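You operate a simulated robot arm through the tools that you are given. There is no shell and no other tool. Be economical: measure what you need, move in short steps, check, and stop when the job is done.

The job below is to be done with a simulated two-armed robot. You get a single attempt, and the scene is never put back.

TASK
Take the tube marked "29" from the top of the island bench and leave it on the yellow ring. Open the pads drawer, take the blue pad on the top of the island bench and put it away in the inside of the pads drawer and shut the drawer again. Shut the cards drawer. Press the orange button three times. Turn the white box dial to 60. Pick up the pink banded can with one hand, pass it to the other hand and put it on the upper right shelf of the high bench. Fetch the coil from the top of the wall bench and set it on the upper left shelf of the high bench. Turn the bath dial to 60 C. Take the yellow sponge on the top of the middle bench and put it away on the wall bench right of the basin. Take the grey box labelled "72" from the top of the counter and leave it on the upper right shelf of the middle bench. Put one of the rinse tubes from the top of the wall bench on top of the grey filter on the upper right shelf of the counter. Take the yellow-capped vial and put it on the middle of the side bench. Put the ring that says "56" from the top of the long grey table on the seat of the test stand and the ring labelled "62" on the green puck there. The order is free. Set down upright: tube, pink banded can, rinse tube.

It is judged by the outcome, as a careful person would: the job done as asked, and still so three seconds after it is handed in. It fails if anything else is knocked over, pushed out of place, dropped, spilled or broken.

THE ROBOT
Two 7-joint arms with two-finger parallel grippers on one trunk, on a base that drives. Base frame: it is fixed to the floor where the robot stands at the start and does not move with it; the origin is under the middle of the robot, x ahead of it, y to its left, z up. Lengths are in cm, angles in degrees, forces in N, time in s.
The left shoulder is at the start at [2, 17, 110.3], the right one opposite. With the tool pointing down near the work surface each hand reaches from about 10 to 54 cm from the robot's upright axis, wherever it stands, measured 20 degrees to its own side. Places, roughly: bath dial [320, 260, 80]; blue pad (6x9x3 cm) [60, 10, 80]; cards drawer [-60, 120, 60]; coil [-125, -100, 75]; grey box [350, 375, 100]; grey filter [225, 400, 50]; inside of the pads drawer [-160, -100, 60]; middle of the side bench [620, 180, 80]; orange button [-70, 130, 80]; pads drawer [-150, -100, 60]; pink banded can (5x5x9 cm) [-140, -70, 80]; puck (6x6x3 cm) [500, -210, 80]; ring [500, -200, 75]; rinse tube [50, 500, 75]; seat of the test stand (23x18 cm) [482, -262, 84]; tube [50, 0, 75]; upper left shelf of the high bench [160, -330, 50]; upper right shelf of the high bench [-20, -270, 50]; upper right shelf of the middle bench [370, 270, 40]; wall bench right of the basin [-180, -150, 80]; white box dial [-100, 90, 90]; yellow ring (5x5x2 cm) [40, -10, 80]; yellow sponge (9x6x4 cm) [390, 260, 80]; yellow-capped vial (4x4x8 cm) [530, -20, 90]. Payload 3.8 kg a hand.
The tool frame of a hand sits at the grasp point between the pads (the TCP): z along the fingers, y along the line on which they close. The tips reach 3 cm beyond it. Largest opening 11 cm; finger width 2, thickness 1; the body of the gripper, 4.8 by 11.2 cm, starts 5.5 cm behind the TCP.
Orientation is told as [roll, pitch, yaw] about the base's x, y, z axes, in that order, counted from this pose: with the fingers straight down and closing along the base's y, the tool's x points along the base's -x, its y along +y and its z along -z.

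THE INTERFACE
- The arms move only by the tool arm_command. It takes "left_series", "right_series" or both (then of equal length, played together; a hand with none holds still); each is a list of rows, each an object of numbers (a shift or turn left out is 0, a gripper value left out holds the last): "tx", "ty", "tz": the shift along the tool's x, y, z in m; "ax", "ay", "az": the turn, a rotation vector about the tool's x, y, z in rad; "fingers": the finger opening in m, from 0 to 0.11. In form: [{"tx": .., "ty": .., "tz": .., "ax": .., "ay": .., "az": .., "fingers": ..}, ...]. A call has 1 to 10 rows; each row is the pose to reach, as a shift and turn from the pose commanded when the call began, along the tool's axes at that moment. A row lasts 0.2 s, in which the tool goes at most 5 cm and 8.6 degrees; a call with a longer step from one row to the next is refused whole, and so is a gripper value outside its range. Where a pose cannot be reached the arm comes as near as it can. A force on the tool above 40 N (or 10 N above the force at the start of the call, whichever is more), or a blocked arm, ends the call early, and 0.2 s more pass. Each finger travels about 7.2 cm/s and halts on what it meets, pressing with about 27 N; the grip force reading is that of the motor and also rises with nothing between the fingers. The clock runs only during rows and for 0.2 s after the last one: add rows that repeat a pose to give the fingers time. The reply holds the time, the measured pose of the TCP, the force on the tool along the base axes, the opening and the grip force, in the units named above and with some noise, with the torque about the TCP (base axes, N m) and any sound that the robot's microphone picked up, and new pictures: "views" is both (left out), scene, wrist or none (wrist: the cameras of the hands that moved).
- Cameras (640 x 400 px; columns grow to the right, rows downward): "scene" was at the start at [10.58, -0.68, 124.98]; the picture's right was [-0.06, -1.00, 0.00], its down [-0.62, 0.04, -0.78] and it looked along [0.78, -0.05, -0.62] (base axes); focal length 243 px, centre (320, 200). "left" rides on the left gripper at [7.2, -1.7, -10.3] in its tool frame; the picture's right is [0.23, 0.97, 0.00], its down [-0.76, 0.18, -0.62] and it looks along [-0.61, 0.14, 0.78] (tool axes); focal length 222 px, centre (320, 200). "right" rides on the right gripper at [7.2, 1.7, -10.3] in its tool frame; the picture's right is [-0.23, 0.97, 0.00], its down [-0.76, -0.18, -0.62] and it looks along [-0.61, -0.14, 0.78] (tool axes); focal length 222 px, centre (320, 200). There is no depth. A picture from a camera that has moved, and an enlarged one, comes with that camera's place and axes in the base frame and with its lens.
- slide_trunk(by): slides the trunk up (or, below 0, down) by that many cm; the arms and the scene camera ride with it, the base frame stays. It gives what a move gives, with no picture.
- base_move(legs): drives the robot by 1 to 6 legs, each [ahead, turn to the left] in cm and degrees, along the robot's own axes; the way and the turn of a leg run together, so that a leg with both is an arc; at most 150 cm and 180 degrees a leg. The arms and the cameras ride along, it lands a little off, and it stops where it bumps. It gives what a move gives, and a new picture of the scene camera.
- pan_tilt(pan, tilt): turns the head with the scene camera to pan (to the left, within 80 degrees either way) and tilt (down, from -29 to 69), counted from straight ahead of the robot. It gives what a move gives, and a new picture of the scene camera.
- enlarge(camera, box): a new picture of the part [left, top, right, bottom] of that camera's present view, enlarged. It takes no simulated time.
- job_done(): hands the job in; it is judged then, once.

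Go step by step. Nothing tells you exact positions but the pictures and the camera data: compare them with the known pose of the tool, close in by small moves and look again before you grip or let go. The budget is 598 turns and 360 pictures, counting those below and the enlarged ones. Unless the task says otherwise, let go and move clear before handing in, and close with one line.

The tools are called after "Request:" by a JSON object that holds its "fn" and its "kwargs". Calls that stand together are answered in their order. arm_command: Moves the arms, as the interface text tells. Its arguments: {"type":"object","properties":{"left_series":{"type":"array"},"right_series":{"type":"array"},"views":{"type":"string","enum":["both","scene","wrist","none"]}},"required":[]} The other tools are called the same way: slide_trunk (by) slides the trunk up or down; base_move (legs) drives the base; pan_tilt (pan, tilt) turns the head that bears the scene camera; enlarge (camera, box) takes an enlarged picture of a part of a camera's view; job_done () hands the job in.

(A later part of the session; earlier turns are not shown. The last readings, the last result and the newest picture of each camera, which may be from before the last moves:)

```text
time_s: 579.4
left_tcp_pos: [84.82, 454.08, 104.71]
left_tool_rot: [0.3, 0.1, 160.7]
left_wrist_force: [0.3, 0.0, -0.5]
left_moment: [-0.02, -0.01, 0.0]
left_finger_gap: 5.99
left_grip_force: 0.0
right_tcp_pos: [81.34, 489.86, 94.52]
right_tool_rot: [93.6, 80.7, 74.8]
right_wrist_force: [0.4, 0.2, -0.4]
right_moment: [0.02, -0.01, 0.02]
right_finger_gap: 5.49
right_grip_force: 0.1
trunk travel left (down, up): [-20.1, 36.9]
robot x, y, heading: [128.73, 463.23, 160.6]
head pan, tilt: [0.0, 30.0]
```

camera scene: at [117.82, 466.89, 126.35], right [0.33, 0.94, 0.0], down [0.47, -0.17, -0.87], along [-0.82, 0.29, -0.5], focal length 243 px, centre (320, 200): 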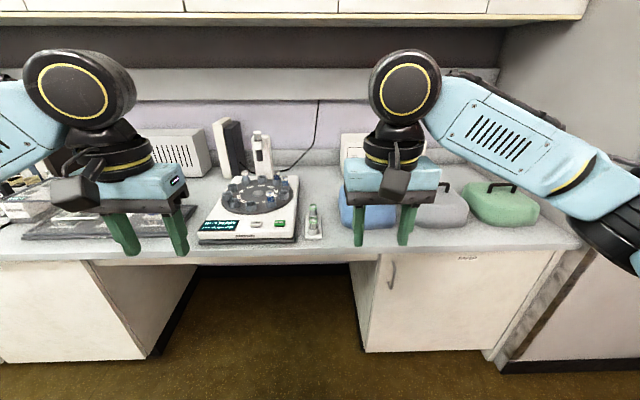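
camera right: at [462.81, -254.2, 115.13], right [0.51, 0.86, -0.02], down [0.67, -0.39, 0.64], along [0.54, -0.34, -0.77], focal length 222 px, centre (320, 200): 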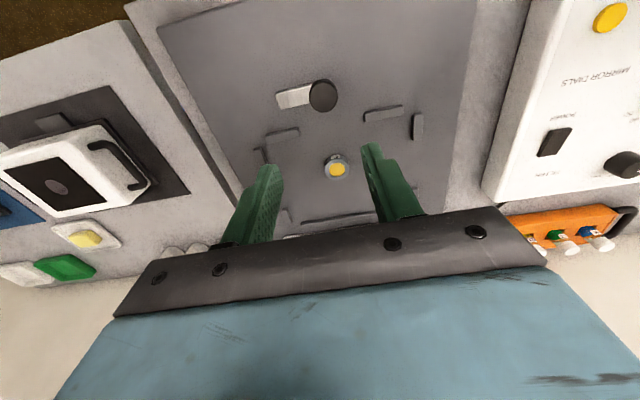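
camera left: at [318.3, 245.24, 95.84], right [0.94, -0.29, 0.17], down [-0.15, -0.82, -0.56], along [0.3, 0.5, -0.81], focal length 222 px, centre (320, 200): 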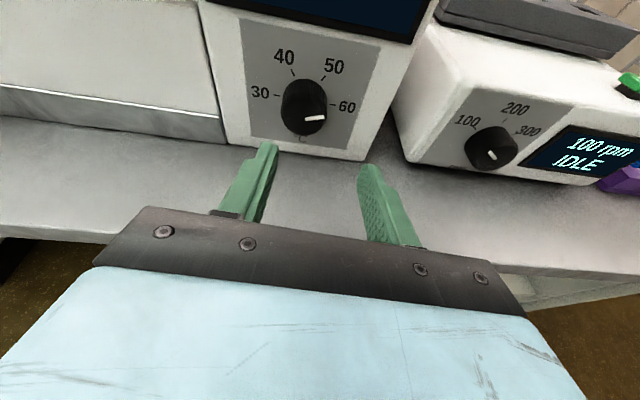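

Request:
{"fn": "base_move", "kwargs": {"legs": [[0, 35], [21, 0], [0, -35], [-6, 0]]}}

Request:
{"fn": "arm_command", "kwargs": {"right_series": [{"az": 0.1, "tx": -0.03}, {"az": 0.12, "tx": -0.06}, {"az": 0.12, "tx": -0.09}, {"az": 0.12, "tx": -0.1}], "views": "both"}}

```text
time_s: 585.0
left_tcp_pos: [70.05, 446.36, 104.72]
left_tool_rot: [0.3, 0.0, 160.6]
left_wrist_force: [0.3, 0.3, 0.3]
left_moment: [0.02, 0.03, 0.01]
left_finger_gap: 6.0
left_grip_force: 0.1
right_tcp_pos: [66.47, 482.2, 94.68]
right_tool_rot: [94.2, 80.7, 75.2]
right_wrist_force: [0.5, 0.5, 0.5]
right_moment: [0.0, 0.0, -0.01]
right_finger_gap: 5.51
right_grip_force: 0.0
trunk travel left (down, up): [-20.1, 36.9]
robot x, y, heading: [113.51, 455.79, 160.2]
head pan, tilt: [0.0, 30.0]
camera scene: at [102.92, 459.16, 126.36], right [0.33, 0.94, 0.0], down [0.47, -0.17, -0.87], along [-0.82, 0.29, -0.5], focal length 243 px, centre (320, 200)
```

scene: 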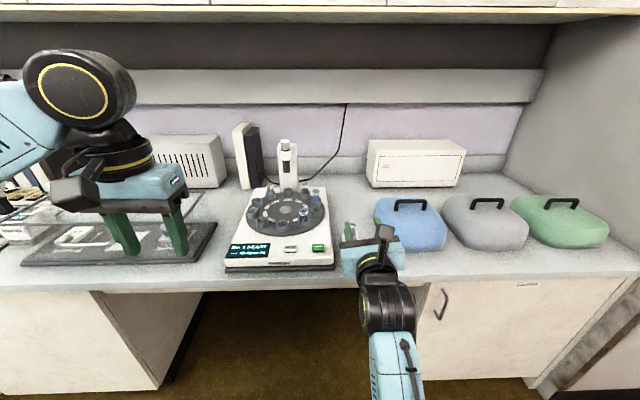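

```text
time_s: 586.0
left_tcp_pos: [69.88, 446.42, 104.7]
left_tool_rot: [0.3, 0.1, 160.6]
left_wrist_force: [-0.2, -1.0, 0.0]
left_moment: [0.0, -0.04, -0.01]
left_finger_gap: 6.02
left_grip_force: 0.1
right_tcp_pos: [66.86, 484.71, 84.93]
right_tool_rot: [107.5, 85.9, 88.5]
right_wrist_force: [0.5, 0.6, 0.1]
right_moment: [-0.03, -0.04, 0.0]
right_finger_gap: 5.5
right_grip_force: 0.0
trunk travel left (down, up): [-20.1, 36.9]
robot x, y, heading: [113.85, 455.36, 160.2]
head pan, tilt: [0.0, 30.0]
camera scene: at [102.84, 459.2, 126.34], right [0.33, 0.94, 0.0], down [0.47, -0.17, -0.87], along [-0.82, 0.29, -0.5], focal length 243 px, centre (320, 200)
camera right: at [77.22, 482.29, 92.18], right [0.32, 0.94, -0.16], down [0.53, -0.31, -0.79], along [-0.78, 0.16, -0.6], focal length 222 px, centre (320, 200)
```

scene: 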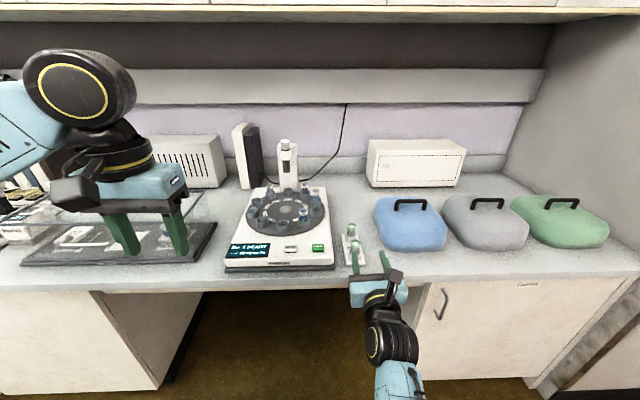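
right: 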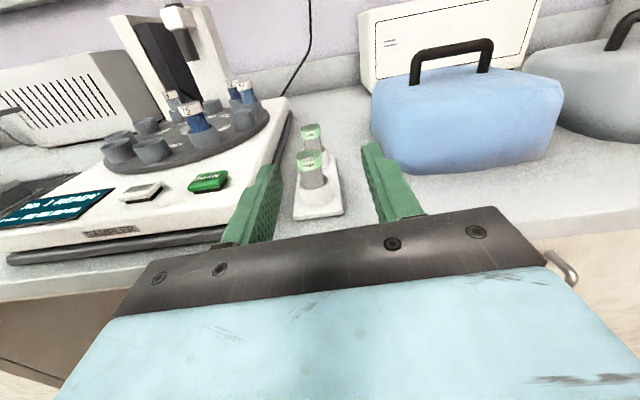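

Front rinse tube top is at [55.4, 486.2, 81.5]. I'll align, lower to z 80.2, and advance around its exposed upper part.

Request:
{"fn": "arm_command", "kwargs": {"right_series": [{"ty": -0.015, "tx": -0.02, "fingers": 0.046}, {"ty": -0.025, "tx": -0.042}, {"ty": -0.025, "tx": -0.047, "tz": 0.02}, {"ty": -0.025, "tx": -0.047, "tz": 0.05}, {"ty": -0.025, "tx": -0.047, "tz": 0.06}], "views": "wrist"}}

```text
time_s: 587.2
left_tcp_pos: [69.92, 446.34, 104.76]
left_tool_rot: [0.2, 0.0, 160.6]
left_wrist_force: [-0.2, 0.1, -0.4]
left_moment: [0.01, 0.0, 0.01]
left_finger_gap: 6.0
left_grip_force: 0.1
right_tcp_pos: [61.04, 484.52, 79.61]
right_tool_rot: [92.7, 86.7, 74.2]
right_wrist_force: [-0.3, 0.0, 0.2]
right_moment: [0.0, -0.01, -0.02]
right_finger_gap: 4.61
right_grip_force: 0.0
right hand out of reach, approached as far as the arm can: row 3, 4, 5
trunk travel left (down, up): [-20.1, 36.9]
robot x, y, heading: [113.13, 455.55, 160.4]
head pan, tilt: [0.0, 30.0]
camera right: at [71.31, 482.3, 87.0], right [0.31, 0.94, -0.17], down [0.55, -0.32, -0.77], along [-0.78, 0.15, -0.61], focal length 222 px, centre (320, 200)
```

right: 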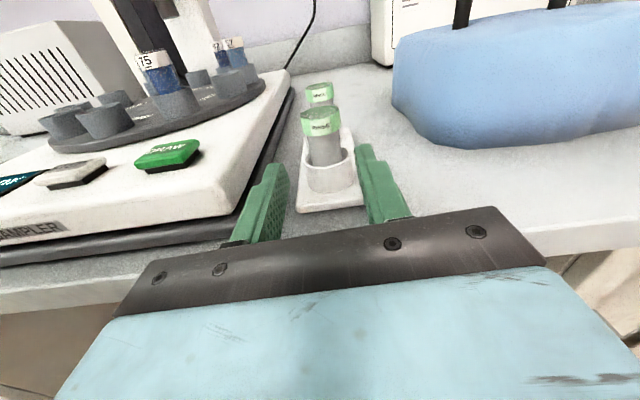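

Aligned laterally; I'll raise 5 mm and use the base for the last 5.8 cm.

Request:
{"fn": "arm_command", "kwargs": {"right_series": [{"tx": 0.006}, {"tx": 0.006}], "views": "none"}}

Request:
{"fn": "base_move", "kwargs": {"legs": [[5.6, 0]]}}

Request:
{"fn": "arm_command", "kwargs": {"right_series": [{"fingers": 0.046}], "views": "wrist"}}

```text
time_s: 587.8
left_tcp_pos: [69.85, 446.34, 104.68]
left_tool_rot: [0.4, 0.0, 160.7]
left_wrist_force: [-0.4, -0.6, 0.1]
left_moment: [-0.02, 0.02, 0.01]
left_finger_gap: 6.01
left_grip_force: 0.0
right_tcp_pos: [61.06, 484.7, 80.71]
right_tool_rot: [100.5, 86.5, 81.7]
right_wrist_force: [-0.9, 0.5, 0.7]
right_moment: [0.03, 0.0, 0.02]
right_finger_gap: 4.6
right_grip_force: 0.1
trunk travel left (down, up): [-20.1, 36.9]
robot x, y, heading: [113.99, 455.4, 160.4]
head pan, tilt: [0.0, 30.0]
```

```text
time_s: 588.7
left_tcp_pos: [64.43, 448.41, 104.75]
left_tool_rot: [0.2, 0.0, 160.7]
left_wrist_force: [0.8, 0.6, -0.1]
left_moment: [0.0, -0.01, 0.0]
left_finger_gap: 6.0
left_grip_force: 0.1
right_tcp_pos: [55.6, 486.59, 80.64]
right_tool_rot: [100.1, 86.5, 81.3]
right_wrist_force: [-1.1, -0.1, -0.2]
right_moment: [-0.01, 0.0, 0.0]
right_finger_gap: 4.6
right_grip_force: 0.1
trunk travel left (down, up): [-20.1, 36.9]
robot x, y, heading: [108.34, 457.73, 160.3]
head pan, tilt: [0.0, 30.0]
camera scene: at [97.42, 461.12, 126.33], right [0.34, 0.94, 0.0], down [0.47, -0.17, -0.87], along [-0.82, 0.29, -0.5], focal length 243 px, centre (320, 200)
```

scene: 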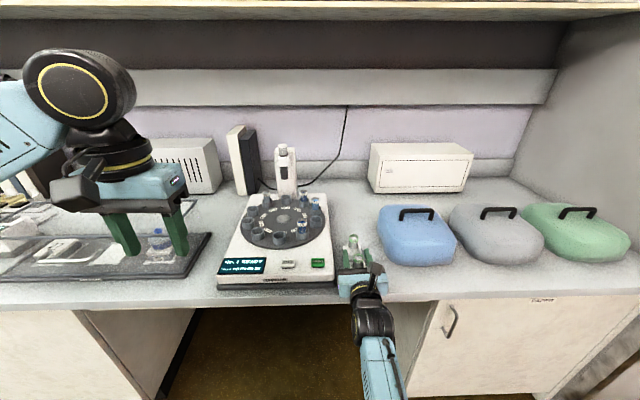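

```text
time_s: 589.1
left_tcp_pos: [64.64, 448.27, 104.74]
left_tool_rot: [0.2, 0.0, 160.5]
left_wrist_force: [0.7, -0.1, 0.2]
left_moment: [0.03, -0.02, 0.02]
left_finger_gap: 5.96
left_grip_force: 0.0
right_tcp_pos: [55.57, 486.83, 80.64]
right_tool_rot: [100.0, 86.3, 81.4]
right_wrist_force: [0.3, 0.8, 0.4]
right_moment: [-0.01, -0.09, 0.07]
right_finger_gap: 4.62
right_grip_force: 0.0
trunk travel left (down, up): [-20.1, 36.9]
robot x, y, heading: [108.47, 457.4, 160.5]
head pan, tilt: [0.0, 30.0]
camera right: at [65.96, 484.54, 88.04], right [0.32, 0.93, -0.17], down [0.54, -0.32, -0.78], along [-0.78, 0.16, -0.61], focal length 222 px, centre (320, 200)
```

right: 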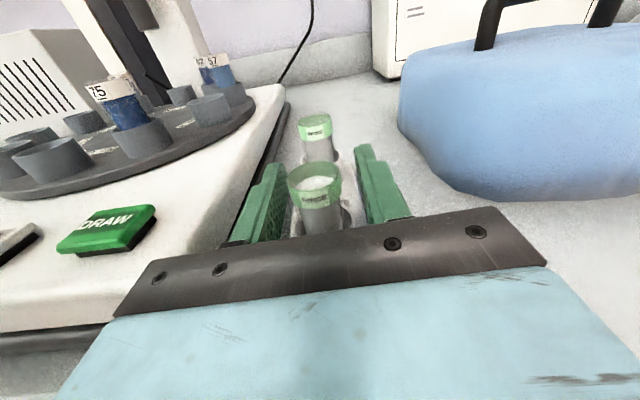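

The tube is between the fingers. Close, then lift with the trunk.

Request:
{"fn": "arm_command", "kwargs": {"right_series": [{"fingers": 0.03}, {"fingers": 0.02}, {"fingers": 0.015}, {"fingers": 0.015}], "views": "none"}}

Request:
{"fn": "slide_trunk", "kwargs": {"by": 14}}

Request:
{"fn": "base_move", "kwargs": {"legs": [[-30, 0]]}}

Request:
{"fn": "arm_command", "kwargs": {"right_series": [{"tx": 0.0}], "views": "wrist"}}

```text
time_s: 590.1
left_tcp_pos: [64.54, 448.12, 104.71]
left_tool_rot: [0.0, 0.0, 160.6]
left_wrist_force: [0.3, -0.5, 0.9]
left_moment: [0.0, -0.05, 0.02]
left_finger_gap: 6.0
left_grip_force: 0.1
right_tcp_pos: [55.57, 486.74, 80.71]
right_tool_rot: [99.9, 86.3, 81.2]
right_wrist_force: [1.0, -5.4, 1.6]
right_moment: [-0.16, 0.02, -0.03]
right_finger_gap: 2.47
right_grip_force: 26.4
trunk travel left (down, up): [-20.1, 36.9]
robot x, y, heading: [108.37, 457.57, 160.7]
head pan, tilt: [0.0, 30.0]
```

```text
time_s: 591.8
left_tcp_pos: [64.53, 448.32, 118.68]
left_tool_rot: [0.3, 0.0, 160.5]
left_wrist_force: [0.3, 1.7, 0.2]
left_moment: [-0.02, -0.04, -0.01]
left_finger_gap: 6.02
left_grip_force: 0.0
right_tcp_pos: [55.66, 486.7, 94.73]
right_tool_rot: [100.2, 86.4, 81.4]
right_wrist_force: [-0.1, 0.0, -1.0]
right_moment: [0.02, -0.01, 0.01]
right_finger_gap: 2.44
right_grip_force: 26.9
trunk travel left (down, up): [-34.1, 22.9]
robot x, y, heading: [108.01, 457.31, 160.6]
head pan, tilt: [0.0, 30.0]
```

```text
time_s: 593.8
left_tcp_pos: [92.72, 438.26, 118.75]
left_tool_rot: [0.2, 0.1, 160.7]
left_wrist_force: [0.4, -0.2, -1.0]
left_moment: [0.03, 0.03, -0.01]
left_finger_gap: 6.01
left_grip_force: 0.1
right_tcp_pos: [83.71, 476.57, 94.78]
right_tool_rot: [100.6, 86.4, 82.0]
right_wrist_force: [0.6, 0.0, -0.2]
right_moment: [0.01, 0.01, 0.01]
right_finger_gap: 2.44
right_grip_force: 26.7
trunk travel left (down, up): [-34.1, 22.9]
robot x, y, heading: [136.28, 447.52, 160.5]
head pan, tilt: [0.0, 30.0]
camera scene: at [125.67, 451.08, 140.35], right [0.33, 0.94, 0.0], down [0.47, -0.17, -0.87], along [-0.82, 0.29, -0.5], focal length 243 px, centre (320, 200)
```

scene: 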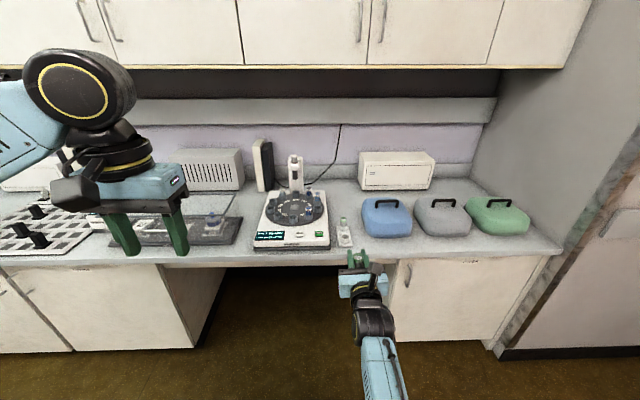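

```text
time_s: 594.2
left_tcp_pos: [92.77, 438.17, 118.78]
left_tool_rot: [0.2, -0.1, 160.8]
left_wrist_force: [0.4, 0.2, 0.1]
left_moment: [-0.02, 0.02, 0.01]
left_finger_gap: 5.98
left_grip_force: 0.0
right_tcp_pos: [83.76, 476.68, 94.67]
right_tool_rot: [99.4, 86.2, 80.8]
right_wrist_force: [0.3, 0.1, -0.1]
right_moment: [-0.02, -0.03, 0.02]
right_finger_gap: 2.42
right_grip_force: 26.7
trunk travel left (down, up): [-34.1, 22.9]
robot x, y, heading: [136.28, 447.55, 160.4]
head pan, tilt: [0.0, 30.0]
camera right: at [94.01, 474.5, 102.01], right [0.31, 0.94, -0.16], down [0.54, -0.32, -0.78], along [-0.78, 0.15, -0.61], focal length 222 px, centre (320, 200)
```

right: 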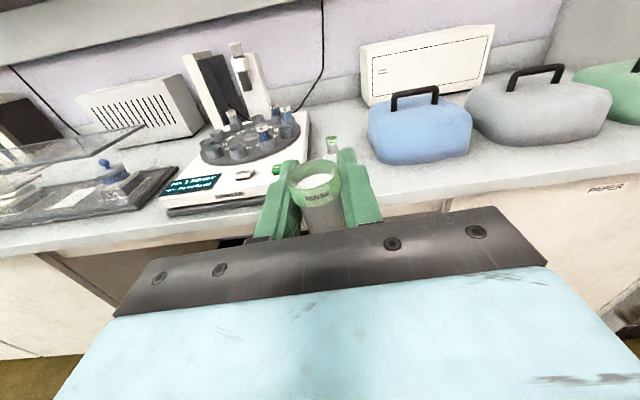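

The rinse tube is held. Now to the counter's north side: drive north, then turn east and look.

Request:
{"fn": "base_move", "kwargs": {"legs": [[0, -89], [78, 0], [0, -90]]}}

```text
time_s: 606.1
left_tcp_pos: [203.42, 533.32, 118.68]
left_tool_rot: [0.4, 0.1, -18.2]
left_wrist_force: [-0.6, 0.0, 0.4]
left_moment: [0.0, 0.05, 0.02]
left_finger_gap: 6.0
left_grip_force: 0.1
right_tcp_pos: [213.33, 495.27, 94.62]
right_tool_rot: [100.0, 86.4, -97.4]
right_wrist_force: [-0.4, 0.3, -0.9]
right_moment: [-0.01, -0.01, 0.0]
right_finger_gap: 2.41
right_grip_force: 27.6
trunk travel left (down, up): [-34.1, 22.9]
robot x, y, heading: [160.18, 523.08, -18.0]
head pan, tilt: [0.0, 30.0]
camera scene: at [170.66, 519.57, 140.34], right [-0.31, -0.95, 0.0], down [-0.47, 0.16, -0.87], along [0.82, -0.27, -0.5], focal length 243 px, centre (320, 200)
```

scene: 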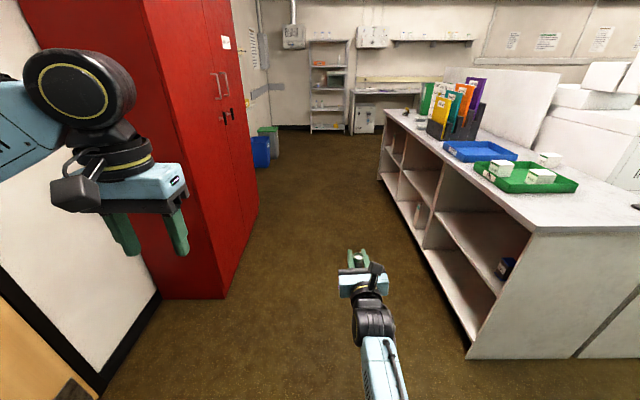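

Clear view: the counter's shelf bays face north. I'll drive along and turn to face the west bay.

Request:
{"fn": "base_move", "kwargs": {"legs": [[112, 0], [0, -90]]}}

Request:
{"fn": "pan_tilt", "kwargs": {"pan": -12, "tilt": 42}}

```text
time_s: 615.7
left_tcp_pos: [277.66, 444.93, 118.66]
left_tool_rot: [0.3, -0.1, -108.1]
left_wrist_force: [-0.2, -0.1, -0.2]
left_moment: [-0.01, -0.03, 0.01]
left_finger_gap: 5.99
left_grip_force: 0.0
right_tcp_pos: [239.46, 435.2, 94.73]
right_tool_rot: [100.0, 86.3, 172.4]
right_wrist_force: [0.1, 0.3, -1.0]
right_moment: [-0.02, 0.01, 0.03]
right_finger_gap: 2.42
right_grip_force: 27.1
trunk travel left (down, up): [-34.1, 22.9]
robot x, y, heading: [267.41, 488.34, -108.1]
head pan, tilt: [0.0, 30.0]
camera scene: at [263.88, 477.51, 140.34], right [-0.95, 0.31, 0.0], down [0.16, 0.47, -0.87], along [-0.27, -0.82, -0.5], focal length 243 px, centre (320, 200)
```

scene: 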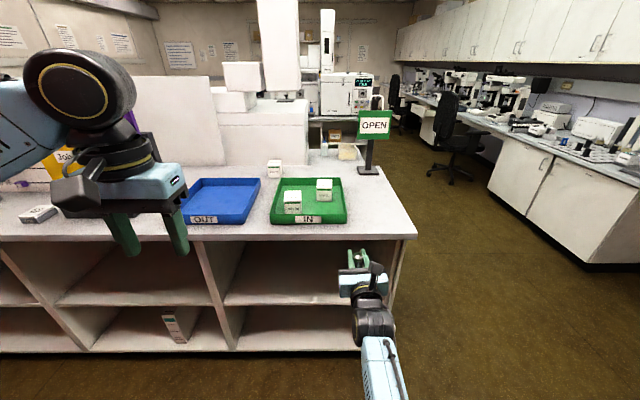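

```text
time_s: 616.4
left_tcp_pos: [277.71, 444.92, 118.79]
left_tool_rot: [0.4, 0.0, -108.2]
left_wrist_force: [0.5, 0.1, -0.2]
left_moment: [-0.01, -0.01, -0.01]
left_finger_gap: 6.01
left_grip_force: 0.1
right_tcp_pos: [239.53, 435.11, 94.68]
right_tool_rot: [99.6, 86.4, 172.2]
right_wrist_force: [-0.2, 1.0, -0.8]
right_moment: [0.03, 0.01, -0.02]
right_finger_gap: 2.44
right_grip_force: 26.9
trunk travel left (down, up): [-34.1, 22.9]
robot x, y, heading: [267.42, 488.24, -108.4]
head pan, tilt: [-12.0, 42.0]
camera scene: at [262.52, 478.88, 138.52], right [-0.86, 0.5, 0.0], down [0.34, 0.58, -0.74], along [-0.37, -0.64, -0.67], focal length 243 px, centre (320, 200)
```

scene: 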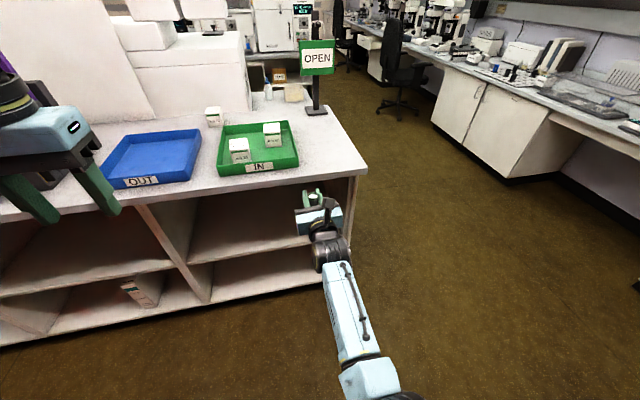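

I'll lower the trunk to look into the west bay's upper shelf.

Request:
{"fn": "slide_trunk", "kwargs": {"by": -32}}

Request:
{"fn": "pan_tilt", "kwargs": {"pan": -8, "tilt": 28}}

```text
time_s: 619.6
left_tcp_pos: [277.73, 444.96, 86.75]
left_tool_rot: [0.2, 0.0, -108.2]
left_wrist_force: [-0.3, 0.4, -0.5]
left_moment: [-0.02, -0.01, 0.0]
left_finger_gap: 6.01
left_grip_force: 0.1
right_tcp_pos: [239.57, 435.23, 62.68]
right_tool_rot: [100.0, 86.2, 172.6]
right_wrist_force: [-0.5, 0.9, -0.1]
right_moment: [-0.01, 0.01, -0.04]
right_finger_gap: 2.44
right_grip_force: 27.1
trunk travel left (down, up): [-2.1, 54.9]
robot x, y, heading: [267.6, 488.09, -108.1]
head pan, tilt: [-12.0, 42.0]
```

```text
time_s: 620.4
left_tcp_pos: [277.72, 444.87, 86.73]
left_tool_rot: [0.3, 0.0, -108.1]
left_wrist_force: [0.8, 0.4, -0.1]
left_moment: [-0.01, -0.01, -0.05]
left_finger_gap: 5.99
left_grip_force: 0.0
right_tcp_pos: [239.42, 435.14, 62.58]
right_tool_rot: [99.8, 86.3, 172.5]
right_wrist_force: [-0.2, 1.3, -1.0]
right_moment: [-0.01, -0.01, 0.01]
right_finger_gap: 2.4
right_grip_force: 27.3
trunk travel left (down, up): [-2.1, 54.9]
robot x, y, heading: [267.29, 488.02, -108.2]
head pan, tilt: [-8.0, 28.0]
camera scene: at [262.69, 477.93, 108.66], right [-0.9, 0.44, 0.0], down [0.21, 0.42, -0.88], along [-0.39, -0.79, -0.47], focal length 243 px, centre (320, 200)
```

scene: 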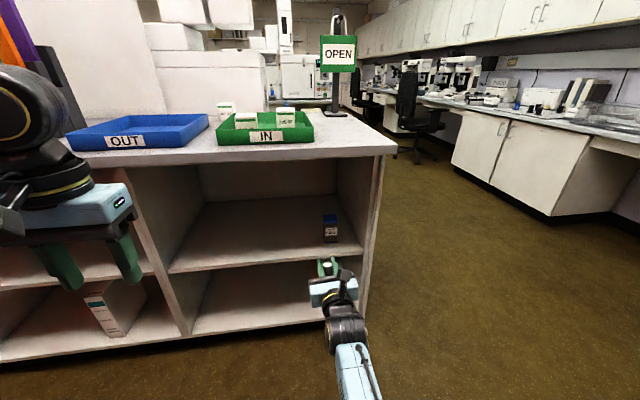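

Request:
{"fn": "enlarge", "kwargs": {"camera": "scene", "box": [270, 170, 400, 290]}}

```text
3.33 times, centred on (335, 230) of scene
camera zoom: at [262.69, 477.93, 108.66], right [-0.9, 0.44, 0.0], down [0.21, 0.42, -0.88], along [-0.39, -0.79, -0.47], focal length 811 px, centre (270, 100)
```

zoom: 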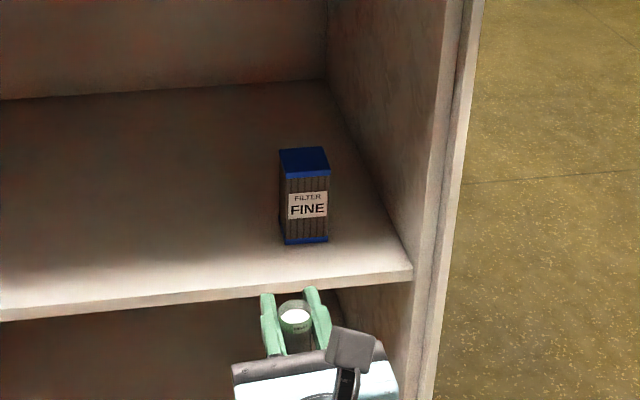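

The grey filter (blue top, "FILTER FINE") stands on the upper shelf, top centre about [225.5, 411, 60.4]. I'll shift the hand 5.7 cm right and 4 cm up, drive 15 cm in, and look.

Request:
{"fn": "arm_command", "kwargs": {"right_series": [{"tx": 0.02, "ty": 0.02}, {"tx": 0.04, "ty": 0.04}, {"tx": 0.045, "ty": 0.0575}, {"tx": 0.045, "ty": 0.0575}], "views": "none"}}

Request:
{"fn": "base_move", "kwargs": {"legs": [[14, 0]]}}

Request:
{"fn": "arm_command", "kwargs": {"right_series": [{"tx": 0.0}], "views": "wrist"}}

```text
time_s: 621.4
left_tcp_pos: [277.78, 445.07, 86.68]
left_tool_rot: [0.3, 0.0, -108.1]
left_wrist_force: [-0.1, 0.4, -1.2]
left_moment: [-0.02, 0.02, 0.03]
left_finger_gap: 6.01
left_grip_force: 0.1
right_tcp_pos: [234.3, 436.98, 67.44]
right_tool_rot: [100.3, 86.4, 172.9]
right_wrist_force: [0.2, 0.5, -0.8]
right_moment: [-0.01, 0.01, 0.05]
right_finger_gap: 2.44
right_grip_force: 27.2
trunk travel left (down, up): [-2.1, 54.9]
robot x, y, heading: [267.41, 488.2, -108.4]
head pan, tilt: [-8.0, 28.0]
```

```text
time_s: 622.7
left_tcp_pos: [273.32, 431.87, 86.7]
left_tool_rot: [0.3, 0.0, -108.1]
left_wrist_force: [-0.2, 0.0, 0.3]
left_moment: [-0.02, 0.02, -0.02]
left_finger_gap: 6.01
left_grip_force: 0.1
right_tcp_pos: [229.86, 423.88, 67.45]
right_tool_rot: [99.8, 86.3, 172.4]
right_wrist_force: [-0.1, 0.1, -0.9]
right_moment: [-0.01, 0.02, -0.04]
right_finger_gap: 2.44
right_grip_force: 26.4
trunk travel left (down, up): [-2.1, 54.9]
robot x, y, heading: [262.76, 475.31, -108.4]
head pan, tilt: [-8.0, 28.0]
camera scene: at [258.34, 464.78, 108.66], right [-0.9, 0.44, 0.0], down [0.21, 0.42, -0.88], along [-0.39, -0.79, -0.47], focal length 243 px, centre (320, 200)
```

scene: 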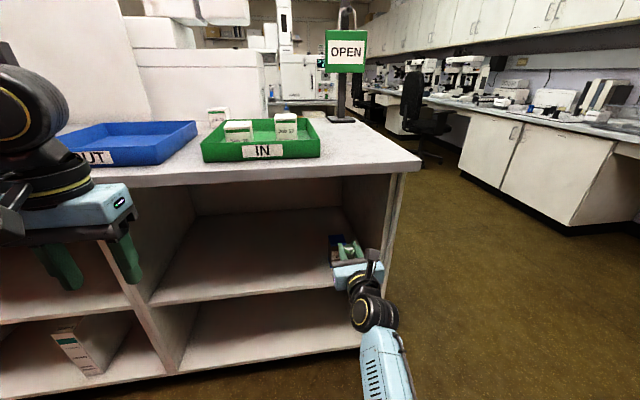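

```text
time_s: 623.1
left_tcp_pos: [273.31, 431.83, 86.81]
left_tool_rot: [0.3, -0.1, -108.2]
left_wrist_force: [-0.1, -0.2, 0.1]
left_moment: [0.0, 0.02, 0.02]
left_finger_gap: 5.99
left_grip_force: 0.1
right_tcp_pos: [229.94, 423.87, 67.43]
right_tool_rot: [99.9, 86.3, 172.4]
right_wrist_force: [0.2, 0.4, 0.1]
right_moment: [-0.01, -0.01, -0.01]
right_finger_gap: 2.45
right_grip_force: 27.3
trunk travel left (down, up): [-2.1, 54.9]
robot x, y, heading: [263.14, 475.15, -108.4]
head pan, tilt: [-8.0, 28.0]
camera right: at [231.8, 434.1, 74.79], right [-0.94, 0.29, -0.17], down [0.31, 0.55, -0.78], along [-0.14, -0.78, -0.61], focal length 222 px, centre (320, 200)
```

right: 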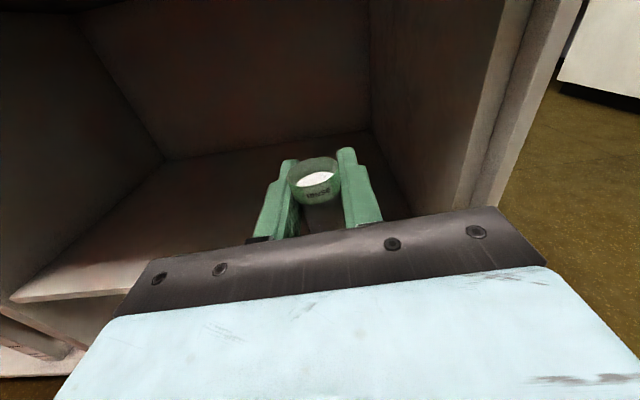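

Request:
{"fn": "enlarge", "kwargs": {"camera": "scene", "box": [300, 215, 400, 295]}}

Request:
{"fn": "enlarge", "kwargs": {"camera": "right", "box": [240, 130, 420, 240]}}

```text
5.00 times, centred on (350, 255) of scene
camera zoom: at [258.34, 464.79, 108.66], right [-0.9, 0.44, 0.0], down [0.21, 0.42, -0.88], along [-0.39, -0.79, -0.47], focal length 1217 px, centre (170, -75)
```

zoom: 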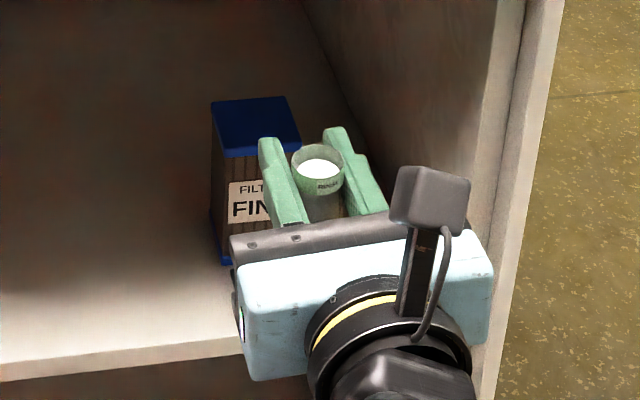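

```text
3.56 times, centred on (330, 185) of right
camera zoom: at [231.8, 434.1, 74.79], right [-0.94, 0.29, -0.17], down [0.31, 0.55, -0.78], along [-0.14, -0.78, -0.61], focal length 790 px, centre (284, 253)
```

zoom: 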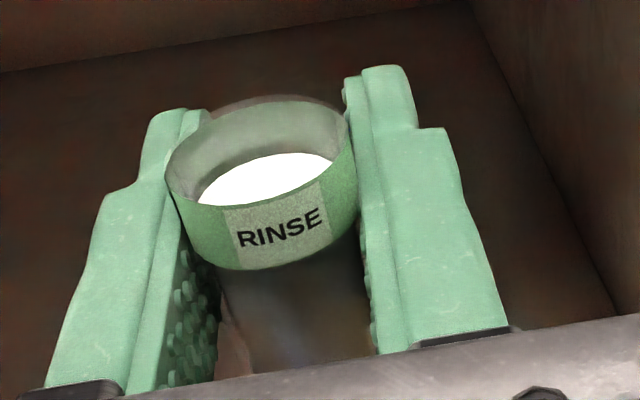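

Consistent: the filter top is straight ahead, 13.8 cm. Drive in.

Request:
{"fn": "base_move", "kwargs": {"legs": [[13.7, 0]]}}

Request:
{"fn": "enlarge", "kwargs": {"camera": "scene", "box": [310, 225, 410, 305]}}

```text
time_s: 624.4
left_tcp_pos: [269.24, 418.94, 86.8]
left_tool_rot: [0.3, 0.0, -108.0]
left_wrist_force: [1.1, -0.2, 0.4]
left_moment: [-0.02, -0.01, -0.01]
left_finger_gap: 6.01
left_grip_force: 0.1
right_tcp_pos: [225.73, 410.82, 67.46]
right_tool_rot: [99.8, 86.3, 172.5]
right_wrist_force: [-0.6, 0.2, -0.9]
right_moment: [0.02, -0.01, 0.0]
right_finger_gap: 2.44
right_grip_force: 27.0
trunk travel left (down, up): [-2.1, 54.9]
robot x, y, heading: [258.83, 462.02, -108.2]
head pan, tilt: [-8.0, 28.0]
camera scene: at [254.11, 451.86, 108.66], right [-0.9, 0.44, 0.0], down [0.21, 0.42, -0.88], along [-0.39, -0.79, -0.47], focal length 243 px, centre (320, 200)
```

scene: 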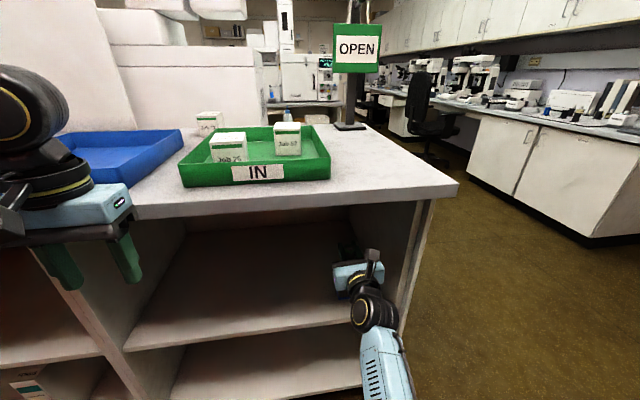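

```text
5.00 times, centred on (360, 265) of scene
camera zoom: at [254.11, 451.86, 108.66], right [-0.9, 0.44, 0.0], down [0.21, 0.42, -0.88], along [-0.39, -0.79, -0.47], focal length 1217 px, centre (120, -125)
```

zoom: 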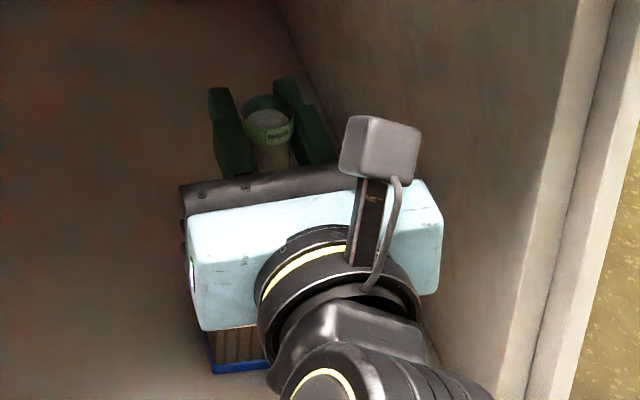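

The tube is over the filter. I'll lower in small steps to contact.

Request:
{"fn": "arm_command", "kwargs": {"right_series": [{"tx": -0.008}, {"tx": -0.013}, {"tx": -0.017}, {"tx": -0.02}, {"tx": -0.023}, {"tx": -0.026}, {"tx": -0.029}], "views": "none"}}

```text
time_s: 626.0
left_tcp_pos: [269.25, 419.0, 86.69]
left_tool_rot: [0.2, 0.0, -108.1]
left_wrist_force: [-0.1, -0.5, 0.0]
left_moment: [-0.01, 0.04, 0.03]
left_finger_gap: 6.0
left_grip_force: 0.0
right_tcp_pos: [225.46, 410.81, 64.51]
right_tool_rot: [99.6, 86.2, 172.2]
right_wrist_force: [0.5, 0.4, -0.3]
right_moment: [0.01, -0.02, 0.0]
right_finger_gap: 2.43
right_grip_force: 27.3
trunk travel left (down, up): [-2.1, 54.9]
robot x, y, heading: [258.82, 462.11, -108.3]
head pan, tilt: [-8.0, 28.0]
```

Request:
{"fn": "arm_command", "kwargs": {"right_series": [{"tx": -0.003}, {"tx": -0.006}, {"tx": -0.009}, {"tx": -0.012}, {"tx": -0.015}], "views": "none"}}

```text
time_s: 627.2
left_tcp_pos: [269.15, 418.94, 86.78]
left_tool_rot: [0.3, 0.1, -108.0]
left_wrist_force: [-0.5, -0.6, 0.5]
left_moment: [0.03, 0.01, 0.0]
left_finger_gap: 6.04
left_grip_force: 0.0
right_tcp_pos: [225.37, 410.84, 63.1]
right_tool_rot: [100.3, 86.4, 172.9]
right_wrist_force: [-0.4, -1.3, 0.4]
right_moment: [0.01, 0.01, -0.02]
right_finger_gap: 2.45
right_grip_force: 27.0
trunk travel left (down, up): [-2.1, 54.9]
robot x, y, heading: [258.94, 462.28, -108.3]
head pan, tilt: [-8.0, 28.0]
```

Request:
{"fn": "enlarge", "kwargs": {"camera": "right", "box": [200, 110, 440, 260]}}

Request:
{"fn": "enlarge", "kwargs": {"camera": "scene", "box": [310, 225, 410, 305]}}

```text
2.67 times, centred on (320, 185) of right
camera zoom: at [227.41, 421.15, 70.39], right [-0.94, 0.29, -0.17], down [0.31, 0.55, -0.78], along [-0.14, -0.78, -0.61], focal length 592 px, centre (320, 240)
```

zoom: 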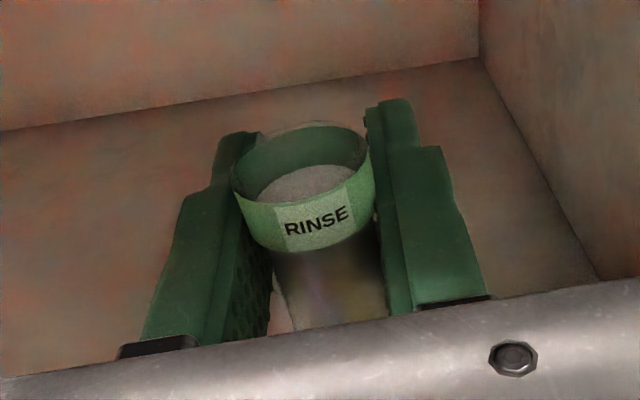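

```text
5.00 times, centred on (360, 265) of scene
camera zoom: at [254.11, 451.87, 108.66], right [-0.9, 0.44, 0.0], down [0.21, 0.42, -0.88], along [-0.39, -0.79, -0.47], focal length 1217 px, centre (120, -125)
```

zoom: 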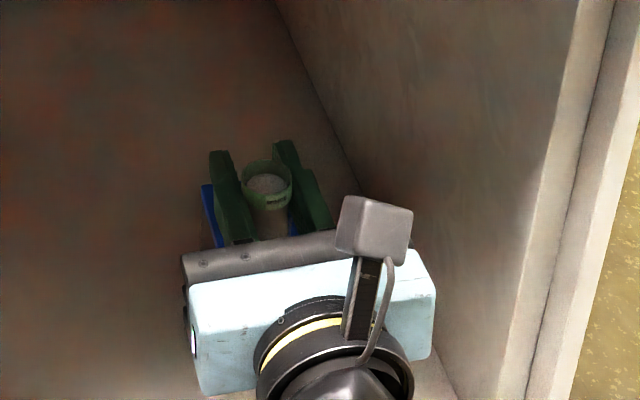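

The filter's blue top is visible; the tube is about 1 cm too near me. I'll shift 0.9 cm ahead, 0.4 left, then continue down.

Request:
{"fn": "arm_command", "kwargs": {"right_series": [{"tz": 0.005, "ty": -0.002}, {"tz": 0.009, "ty": -0.004}, {"tz": 0.009, "ty": -0.004, "tx": -0.003}, {"tz": 0.009, "ty": -0.004, "tx": -0.006}, {"tz": 0.009, "ty": -0.004, "tx": -0.009}], "views": "none"}}

```text
time_s: 628.4
left_tcp_pos: [269.26, 418.99, 86.76]
left_tool_rot: [0.3, 0.1, -108.0]
left_wrist_force: [-0.1, -0.3, 0.7]
left_moment: [-0.02, -0.04, 0.0]
left_finger_gap: 5.99
left_grip_force: 0.1
right_tcp_pos: [225.7, 409.88, 62.1]
right_tool_rot: [100.0, 86.3, 172.7]
right_wrist_force: [-0.4, 0.1, 0.0]
right_moment: [-0.04, 0.01, 0.01]
right_finger_gap: 2.47
right_grip_force: 26.8
trunk travel left (down, up): [-2.1, 54.9]
robot x, y, heading: [258.95, 462.46, -108.3]
head pan, tilt: [-8.0, 28.0]
```

Request:
{"fn": "arm_command", "kwargs": {"right_series": [{"tx": -0.003}, {"tx": -0.006}, {"tx": -0.009}, {"tx": -0.012}, {"tx": -0.015}], "views": "none"}}

Request:
{"fn": "enlarge", "kwargs": {"camera": "scene", "box": [310, 225, 410, 305]}}

```text
time_s: 629.6
left_tcp_pos: [269.18, 419.0, 86.81]
left_tool_rot: [0.2, 0.0, -108.0]
left_wrist_force: [-0.3, -0.4, -0.5]
left_moment: [0.02, -0.04, 0.01]
left_finger_gap: 6.02
left_grip_force: 0.0
right_tcp_pos: [225.32, 409.92, 60.61]
right_tool_rot: [100.2, 86.2, 172.7]
right_wrist_force: [-0.3, 0.2, 0.1]
right_moment: [0.01, -0.02, -0.01]
right_finger_gap: 2.43
right_grip_force: 26.6
trunk travel left (down, up): [-2.1, 54.9]
robot x, y, heading: [258.59, 462.15, -108.0]
head pan, tilt: [-8.0, 28.0]
```

```text
5.00 times, centred on (360, 265) of scene
camera zoom: at [254.11, 451.87, 108.66], right [-0.9, 0.44, 0.0], down [0.21, 0.42, -0.88], along [-0.39, -0.79, -0.47], focal length 1217 px, centre (120, -125)
```

zoom: 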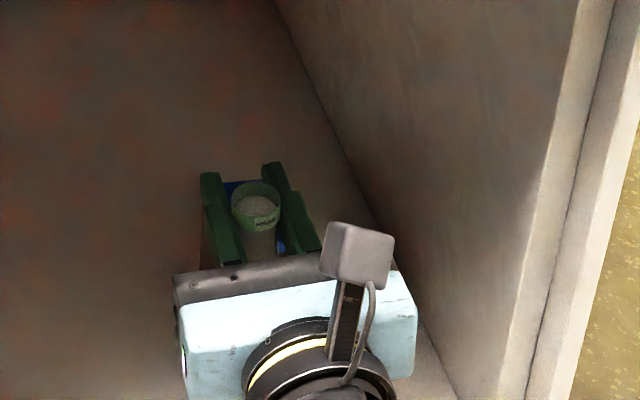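

Re-triangulating over three views gives the filter top at [223, 406.6, 56.8], so the tube is still just in front of it. I'll raise 3.5 cm, go 3.8 cm ahead and 1.1 right, and lower again.

Request:
{"fn": "arm_command", "kwargs": {"right_series": [{"tx": 0.015}, {"tx": 0.035}, {"tx": 0.035, "tz": 0.015, "ty": 0.005}, {"tx": 0.035, "tz": 0.03, "ty": 0.011}, {"tx": 0.035, "tz": 0.038, "ty": 0.011}, {"tx": 0.035, "tz": 0.038, "ty": 0.011}], "views": "none"}}

Request:
{"fn": "enlarge", "kwargs": {"camera": "scene", "box": [310, 225, 410, 305]}}

```text
time_s: 631.0
left_tcp_pos: [269.17, 418.92, 86.76]
left_tool_rot: [0.2, 0.0, -108.0]
left_wrist_force: [0.1, -1.4, 0.1]
left_moment: [0.0, -0.02, 0.0]
left_finger_gap: 6.01
left_grip_force: 0.0
right_tcp_pos: [223.55, 406.43, 64.35]
right_tool_rot: [100.7, 86.3, 173.4]
right_wrist_force: [0.2, -0.1, -0.5]
right_moment: [-0.02, 0.01, -0.02]
right_finger_gap: 2.42
right_grip_force: 26.8
trunk travel left (down, up): [-2.1, 54.9]
robot x, y, heading: [258.8, 461.98, -108.4]
head pan, tilt: [-8.0, 28.0]
```

```text
5.00 times, centred on (360, 265) of scene
camera zoom: at [254.11, 451.87, 108.66], right [-0.9, 0.44, 0.0], down [0.21, 0.42, -0.88], along [-0.39, -0.79, -0.47], focal length 1217 px, centre (120, -125)
```

zoom: 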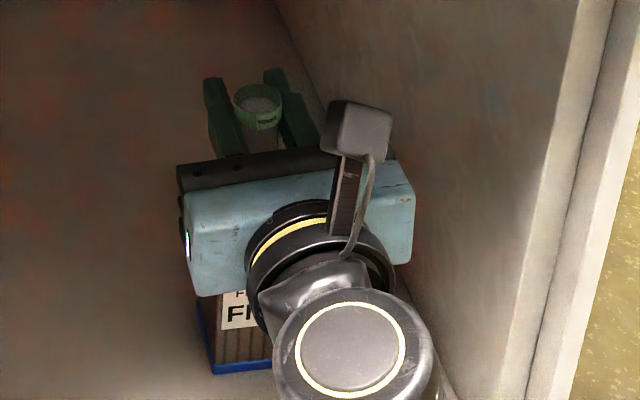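

Request:
{"fn": "arm_command", "kwargs": {"right_series": [{"tx": -0.01}, {"tx": -0.018}, {"tx": -0.022}, {"tx": -0.026}, {"tx": -0.03}, {"tx": -0.034}, {"tx": -0.038}, {"tx": -0.042}], "views": "none"}}

```text
time_s: 632.8
left_tcp_pos: [269.3, 418.99, 86.74]
left_tool_rot: [0.3, -0.1, -108.0]
left_wrist_force: [-0.2, -0.1, -0.4]
left_moment: [0.02, -0.03, 0.0]
left_finger_gap: 6.0
left_grip_force: 0.1
right_tcp_pos: [223.35, 406.63, 60.46]
right_tool_rot: [105.3, 86.3, 177.9]
right_wrist_force: [2.0, -3.1, 16.8]
right_moment: [0.0, -0.25, -0.02]
right_finger_gap: 2.46
right_grip_force: 27.4
trunk travel left (down, up): [-2.1, 54.9]
robot x, y, heading: [258.59, 462.45, -108.1]
head pan, tilt: [-8.0, 28.0]
```

Contact at TCP z 60.5, as predicted. A quick look before release.

Request:
{"fn": "enlarge", "kwargs": {"camera": "scene", "box": [310, 225, 410, 305]}}

```text
5.00 times, centred on (360, 265) of scene
camera zoom: at [254.18, 451.97, 108.69], right [-0.9, 0.44, 0.0], down [0.21, 0.42, -0.88], along [-0.39, -0.79, -0.47], focal length 1217 px, centre (120, -125)
```

zoom: 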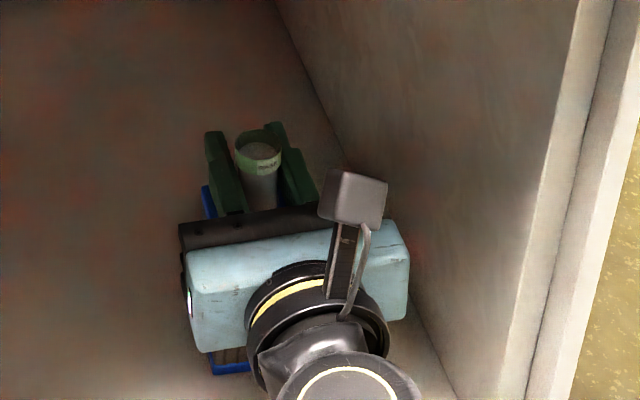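

Request:
{"fn": "arm_command", "kwargs": {"right_series": [{"tx": 0.002}, {"tx": 0.002, "fingers": 0.035}, {"tx": 0.002, "fingers": 0.048}, {"tx": 0.002, "fingers": 0.052}], "views": "wrist"}}

```text
time_s: 633.8
left_tcp_pos: [269.15, 418.9, 86.7]
left_tool_rot: [0.2, 0.1, -108.0]
left_wrist_force: [-0.8, -1.6, 0.0]
left_moment: [-0.01, 0.01, 0.01]
left_finger_gap: 5.95
left_grip_force: 0.0
right_tcp_pos: [223.18, 406.68, 60.16]
right_tool_rot: [99.1, 86.4, 171.6]
right_wrist_force: [-0.5, 0.5, 0.1]
right_moment: [0.01, -0.01, 0.05]
right_finger_gap: 5.2
right_grip_force: 0.1
trunk travel left (down, up): [-2.1, 54.9]
robot x, y, heading: [259.08, 462.28, -108.0]
head pan, tilt: [-8.0, 28.0]
camera right: at [225.12, 416.93, 67.57], right [-0.94, 0.29, -0.17], down [0.31, 0.55, -0.78], along [-0.14, -0.78, -0.61], focal length 222 px, centre (320, 200)
```

right: 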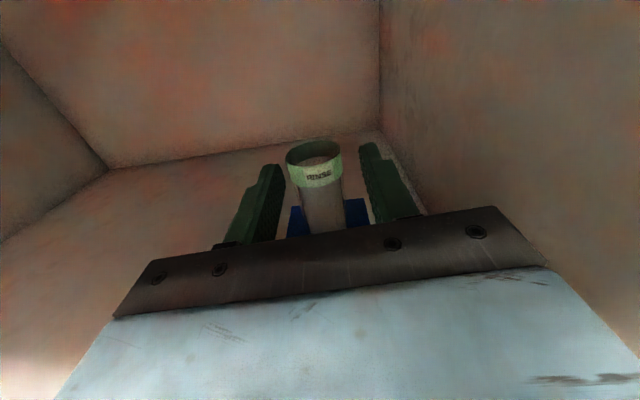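

The tube stands centred on the filter. Back straight out and check.

Request:
{"fn": "base_move", "kwargs": {"legs": [[-28, 0]]}}

Request:
{"fn": "enlarge", "kwargs": {"camera": "scene", "box": [270, 180, 390, 270]}}

```text
time_s: 635.8
left_tcp_pos: [278.07, 445.92, 86.82]
left_tool_rot: [0.3, 0.0, -108.0]
left_wrist_force: [0.1, 0.9, -0.8]
left_moment: [0.02, -0.04, -0.05]
left_finger_gap: 6.0
left_grip_force: 0.0
right_tcp_pos: [232.03, 433.68, 60.26]
right_tool_rot: [100.1, 86.3, 172.6]
right_wrist_force: [0.1, 0.4, 0.3]
right_moment: [0.0, 0.01, -0.01]
right_finger_gap: 5.22
right_grip_force: 0.0
trunk travel left (down, up): [-2.1, 54.9]
robot x, y, heading: [267.91, 489.2, -108.2]
head pan, tilt: [-8.0, 28.0]
camera scene: at [262.98, 478.87, 108.66], right [-0.9, 0.44, 0.0], down [0.21, 0.42, -0.88], along [-0.39, -0.79, -0.47], focal length 243 px, centre (320, 200)
```

scene: 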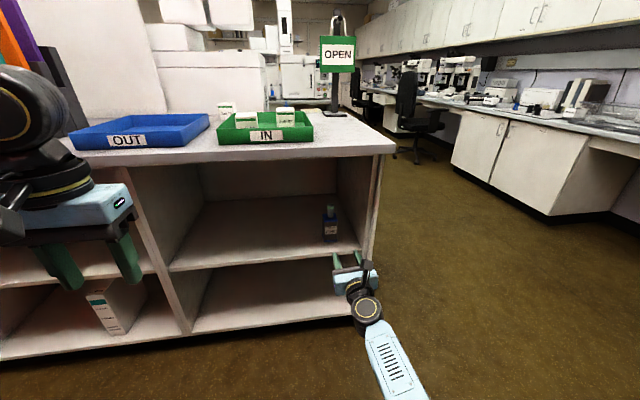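

```text
4.44 times, centred on (330, 225) of scene
camera zoom: at [262.98, 478.87, 108.66], right [-0.9, 0.44, 0.0], down [0.21, 0.42, -0.88], along [-0.39, -0.79, -0.47], focal length 1082 px, centre (276, 89)
```

zoom: 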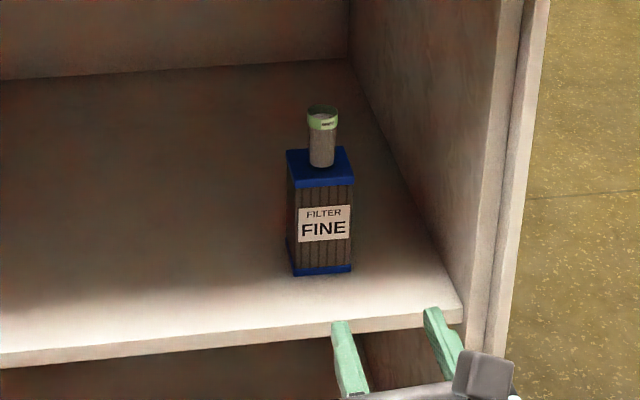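

The rinse tube stands on the filter. Next the grey box "72" on the counter top, further along. I'll raise the trunk and drive east along the counter.

Request:
{"fn": "slide_trunk", "kwargs": {"by": 24}}

Request:
{"fn": "base_move", "kwargs": {"legs": [[0, 90], [90, 0], [0, -90]]}}

Request:
{"fn": "pan_tilt", "kwargs": {"pan": 10, "tilt": 30}}

```text
time_s: 638.3
left_tcp_pos: [278.03, 445.91, 110.74]
left_tool_rot: [0.3, 0.0, -108.1]
left_wrist_force: [0.1, 0.4, 0.1]
left_moment: [0.02, -0.01, 0.02]
left_finger_gap: 6.02
left_grip_force: 0.1
right_tcp_pos: [232.12, 433.52, 84.29]
right_tool_rot: [99.9, 86.3, 172.4]
right_wrist_force: [0.2, -0.1, -0.5]
right_moment: [-0.02, -0.01, 0.01]
right_finger_gap: 5.21
right_grip_force: 0.1
trunk travel left (down, up): [-26.1, 30.9]
robot x, y, heading: [267.89, 489.56, -108.2]
head pan, tilt: [-8.0, 28.0]
```

```text
time_s: 650.6
left_tcp_pos: [363.07, 414.31, 110.77]
left_tool_rot: [0.2, 0.1, -109.3]
left_wrist_force: [-0.2, -0.8, 0.8]
left_moment: [-0.02, 0.01, 0.03]
left_finger_gap: 6.01
left_grip_force: 0.1
right_tcp_pos: [316.82, 403.06, 84.24]
right_tool_rot: [99.9, 86.3, 171.3]
right_wrist_force: [0.8, -1.2, -0.1]
right_moment: [0.0, 0.02, -0.05]
right_finger_gap: 5.2
right_grip_force: 0.0
trunk travel left (down, up): [-26.1, 30.9]
robot x, y, heading: [353.84, 457.77, -109.4]
head pan, tilt: [-8.0, 28.0]
camera scene: at [348.7, 447.58, 132.66], right [-0.89, 0.46, 0.0], down [0.22, 0.42, -0.88], along [-0.41, -0.78, -0.47], focal length 243 px, centre (320, 200)
```

scene: 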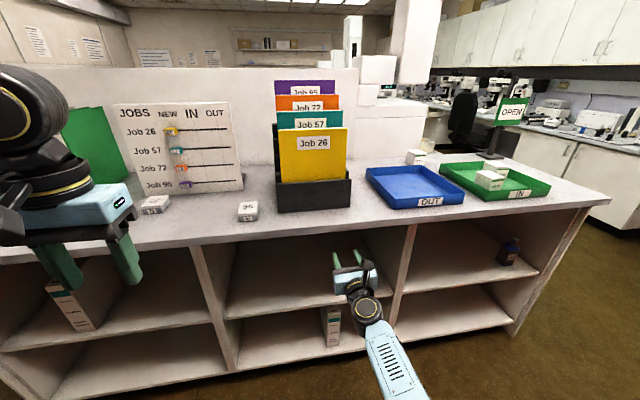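

```text
time_s: 651.4
left_tcp_pos: [363.06, 414.44, 110.75]
left_tool_rot: [0.3, 0.0, -109.3]
left_wrist_force: [-0.2, 0.5, 0.0]
left_moment: [0.03, 0.02, 0.01]
left_finger_gap: 6.0
left_grip_force: 0.0
right_tcp_pos: [316.75, 403.06, 84.2]
right_tool_rot: [99.9, 86.3, 171.2]
right_wrist_force: [-0.1, -0.3, -0.4]
right_moment: [0.01, 0.0, 0.0]
right_finger_gap: 5.17
right_grip_force: 0.1
trunk travel left (down, up): [-26.1, 30.9]
robot x, y, heading: [353.57, 457.91, -109.4]
head pan, tilt: [10.0, 30.0]
camera scene: at [351.42, 446.76, 132.34], right [-0.99, 0.16, 0.0], down [0.08, 0.49, -0.87], along [-0.14, -0.85, -0.5], focal length 243 px, centre (320, 200)
```

scene: 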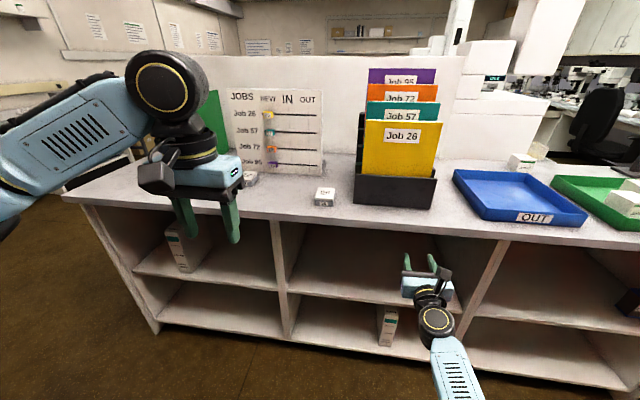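

Small boxes with labels are on the counter top. Let me read them.

Request:
{"fn": "enlarge", "kwargs": {"camera": "scene", "box": [235, 160, 355, 220]}}

```text
5.33 times, centred on (295, 190) of scene
camera zoom: at [351.42, 446.76, 132.34], right [-0.99, 0.16, 0.0], down [0.08, 0.49, -0.87], along [-0.14, -0.85, -0.5], focal length 1298 px, centre (453, 253)
```

zoom: 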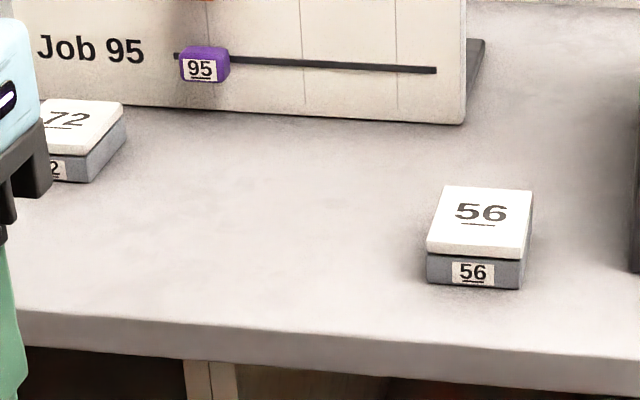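

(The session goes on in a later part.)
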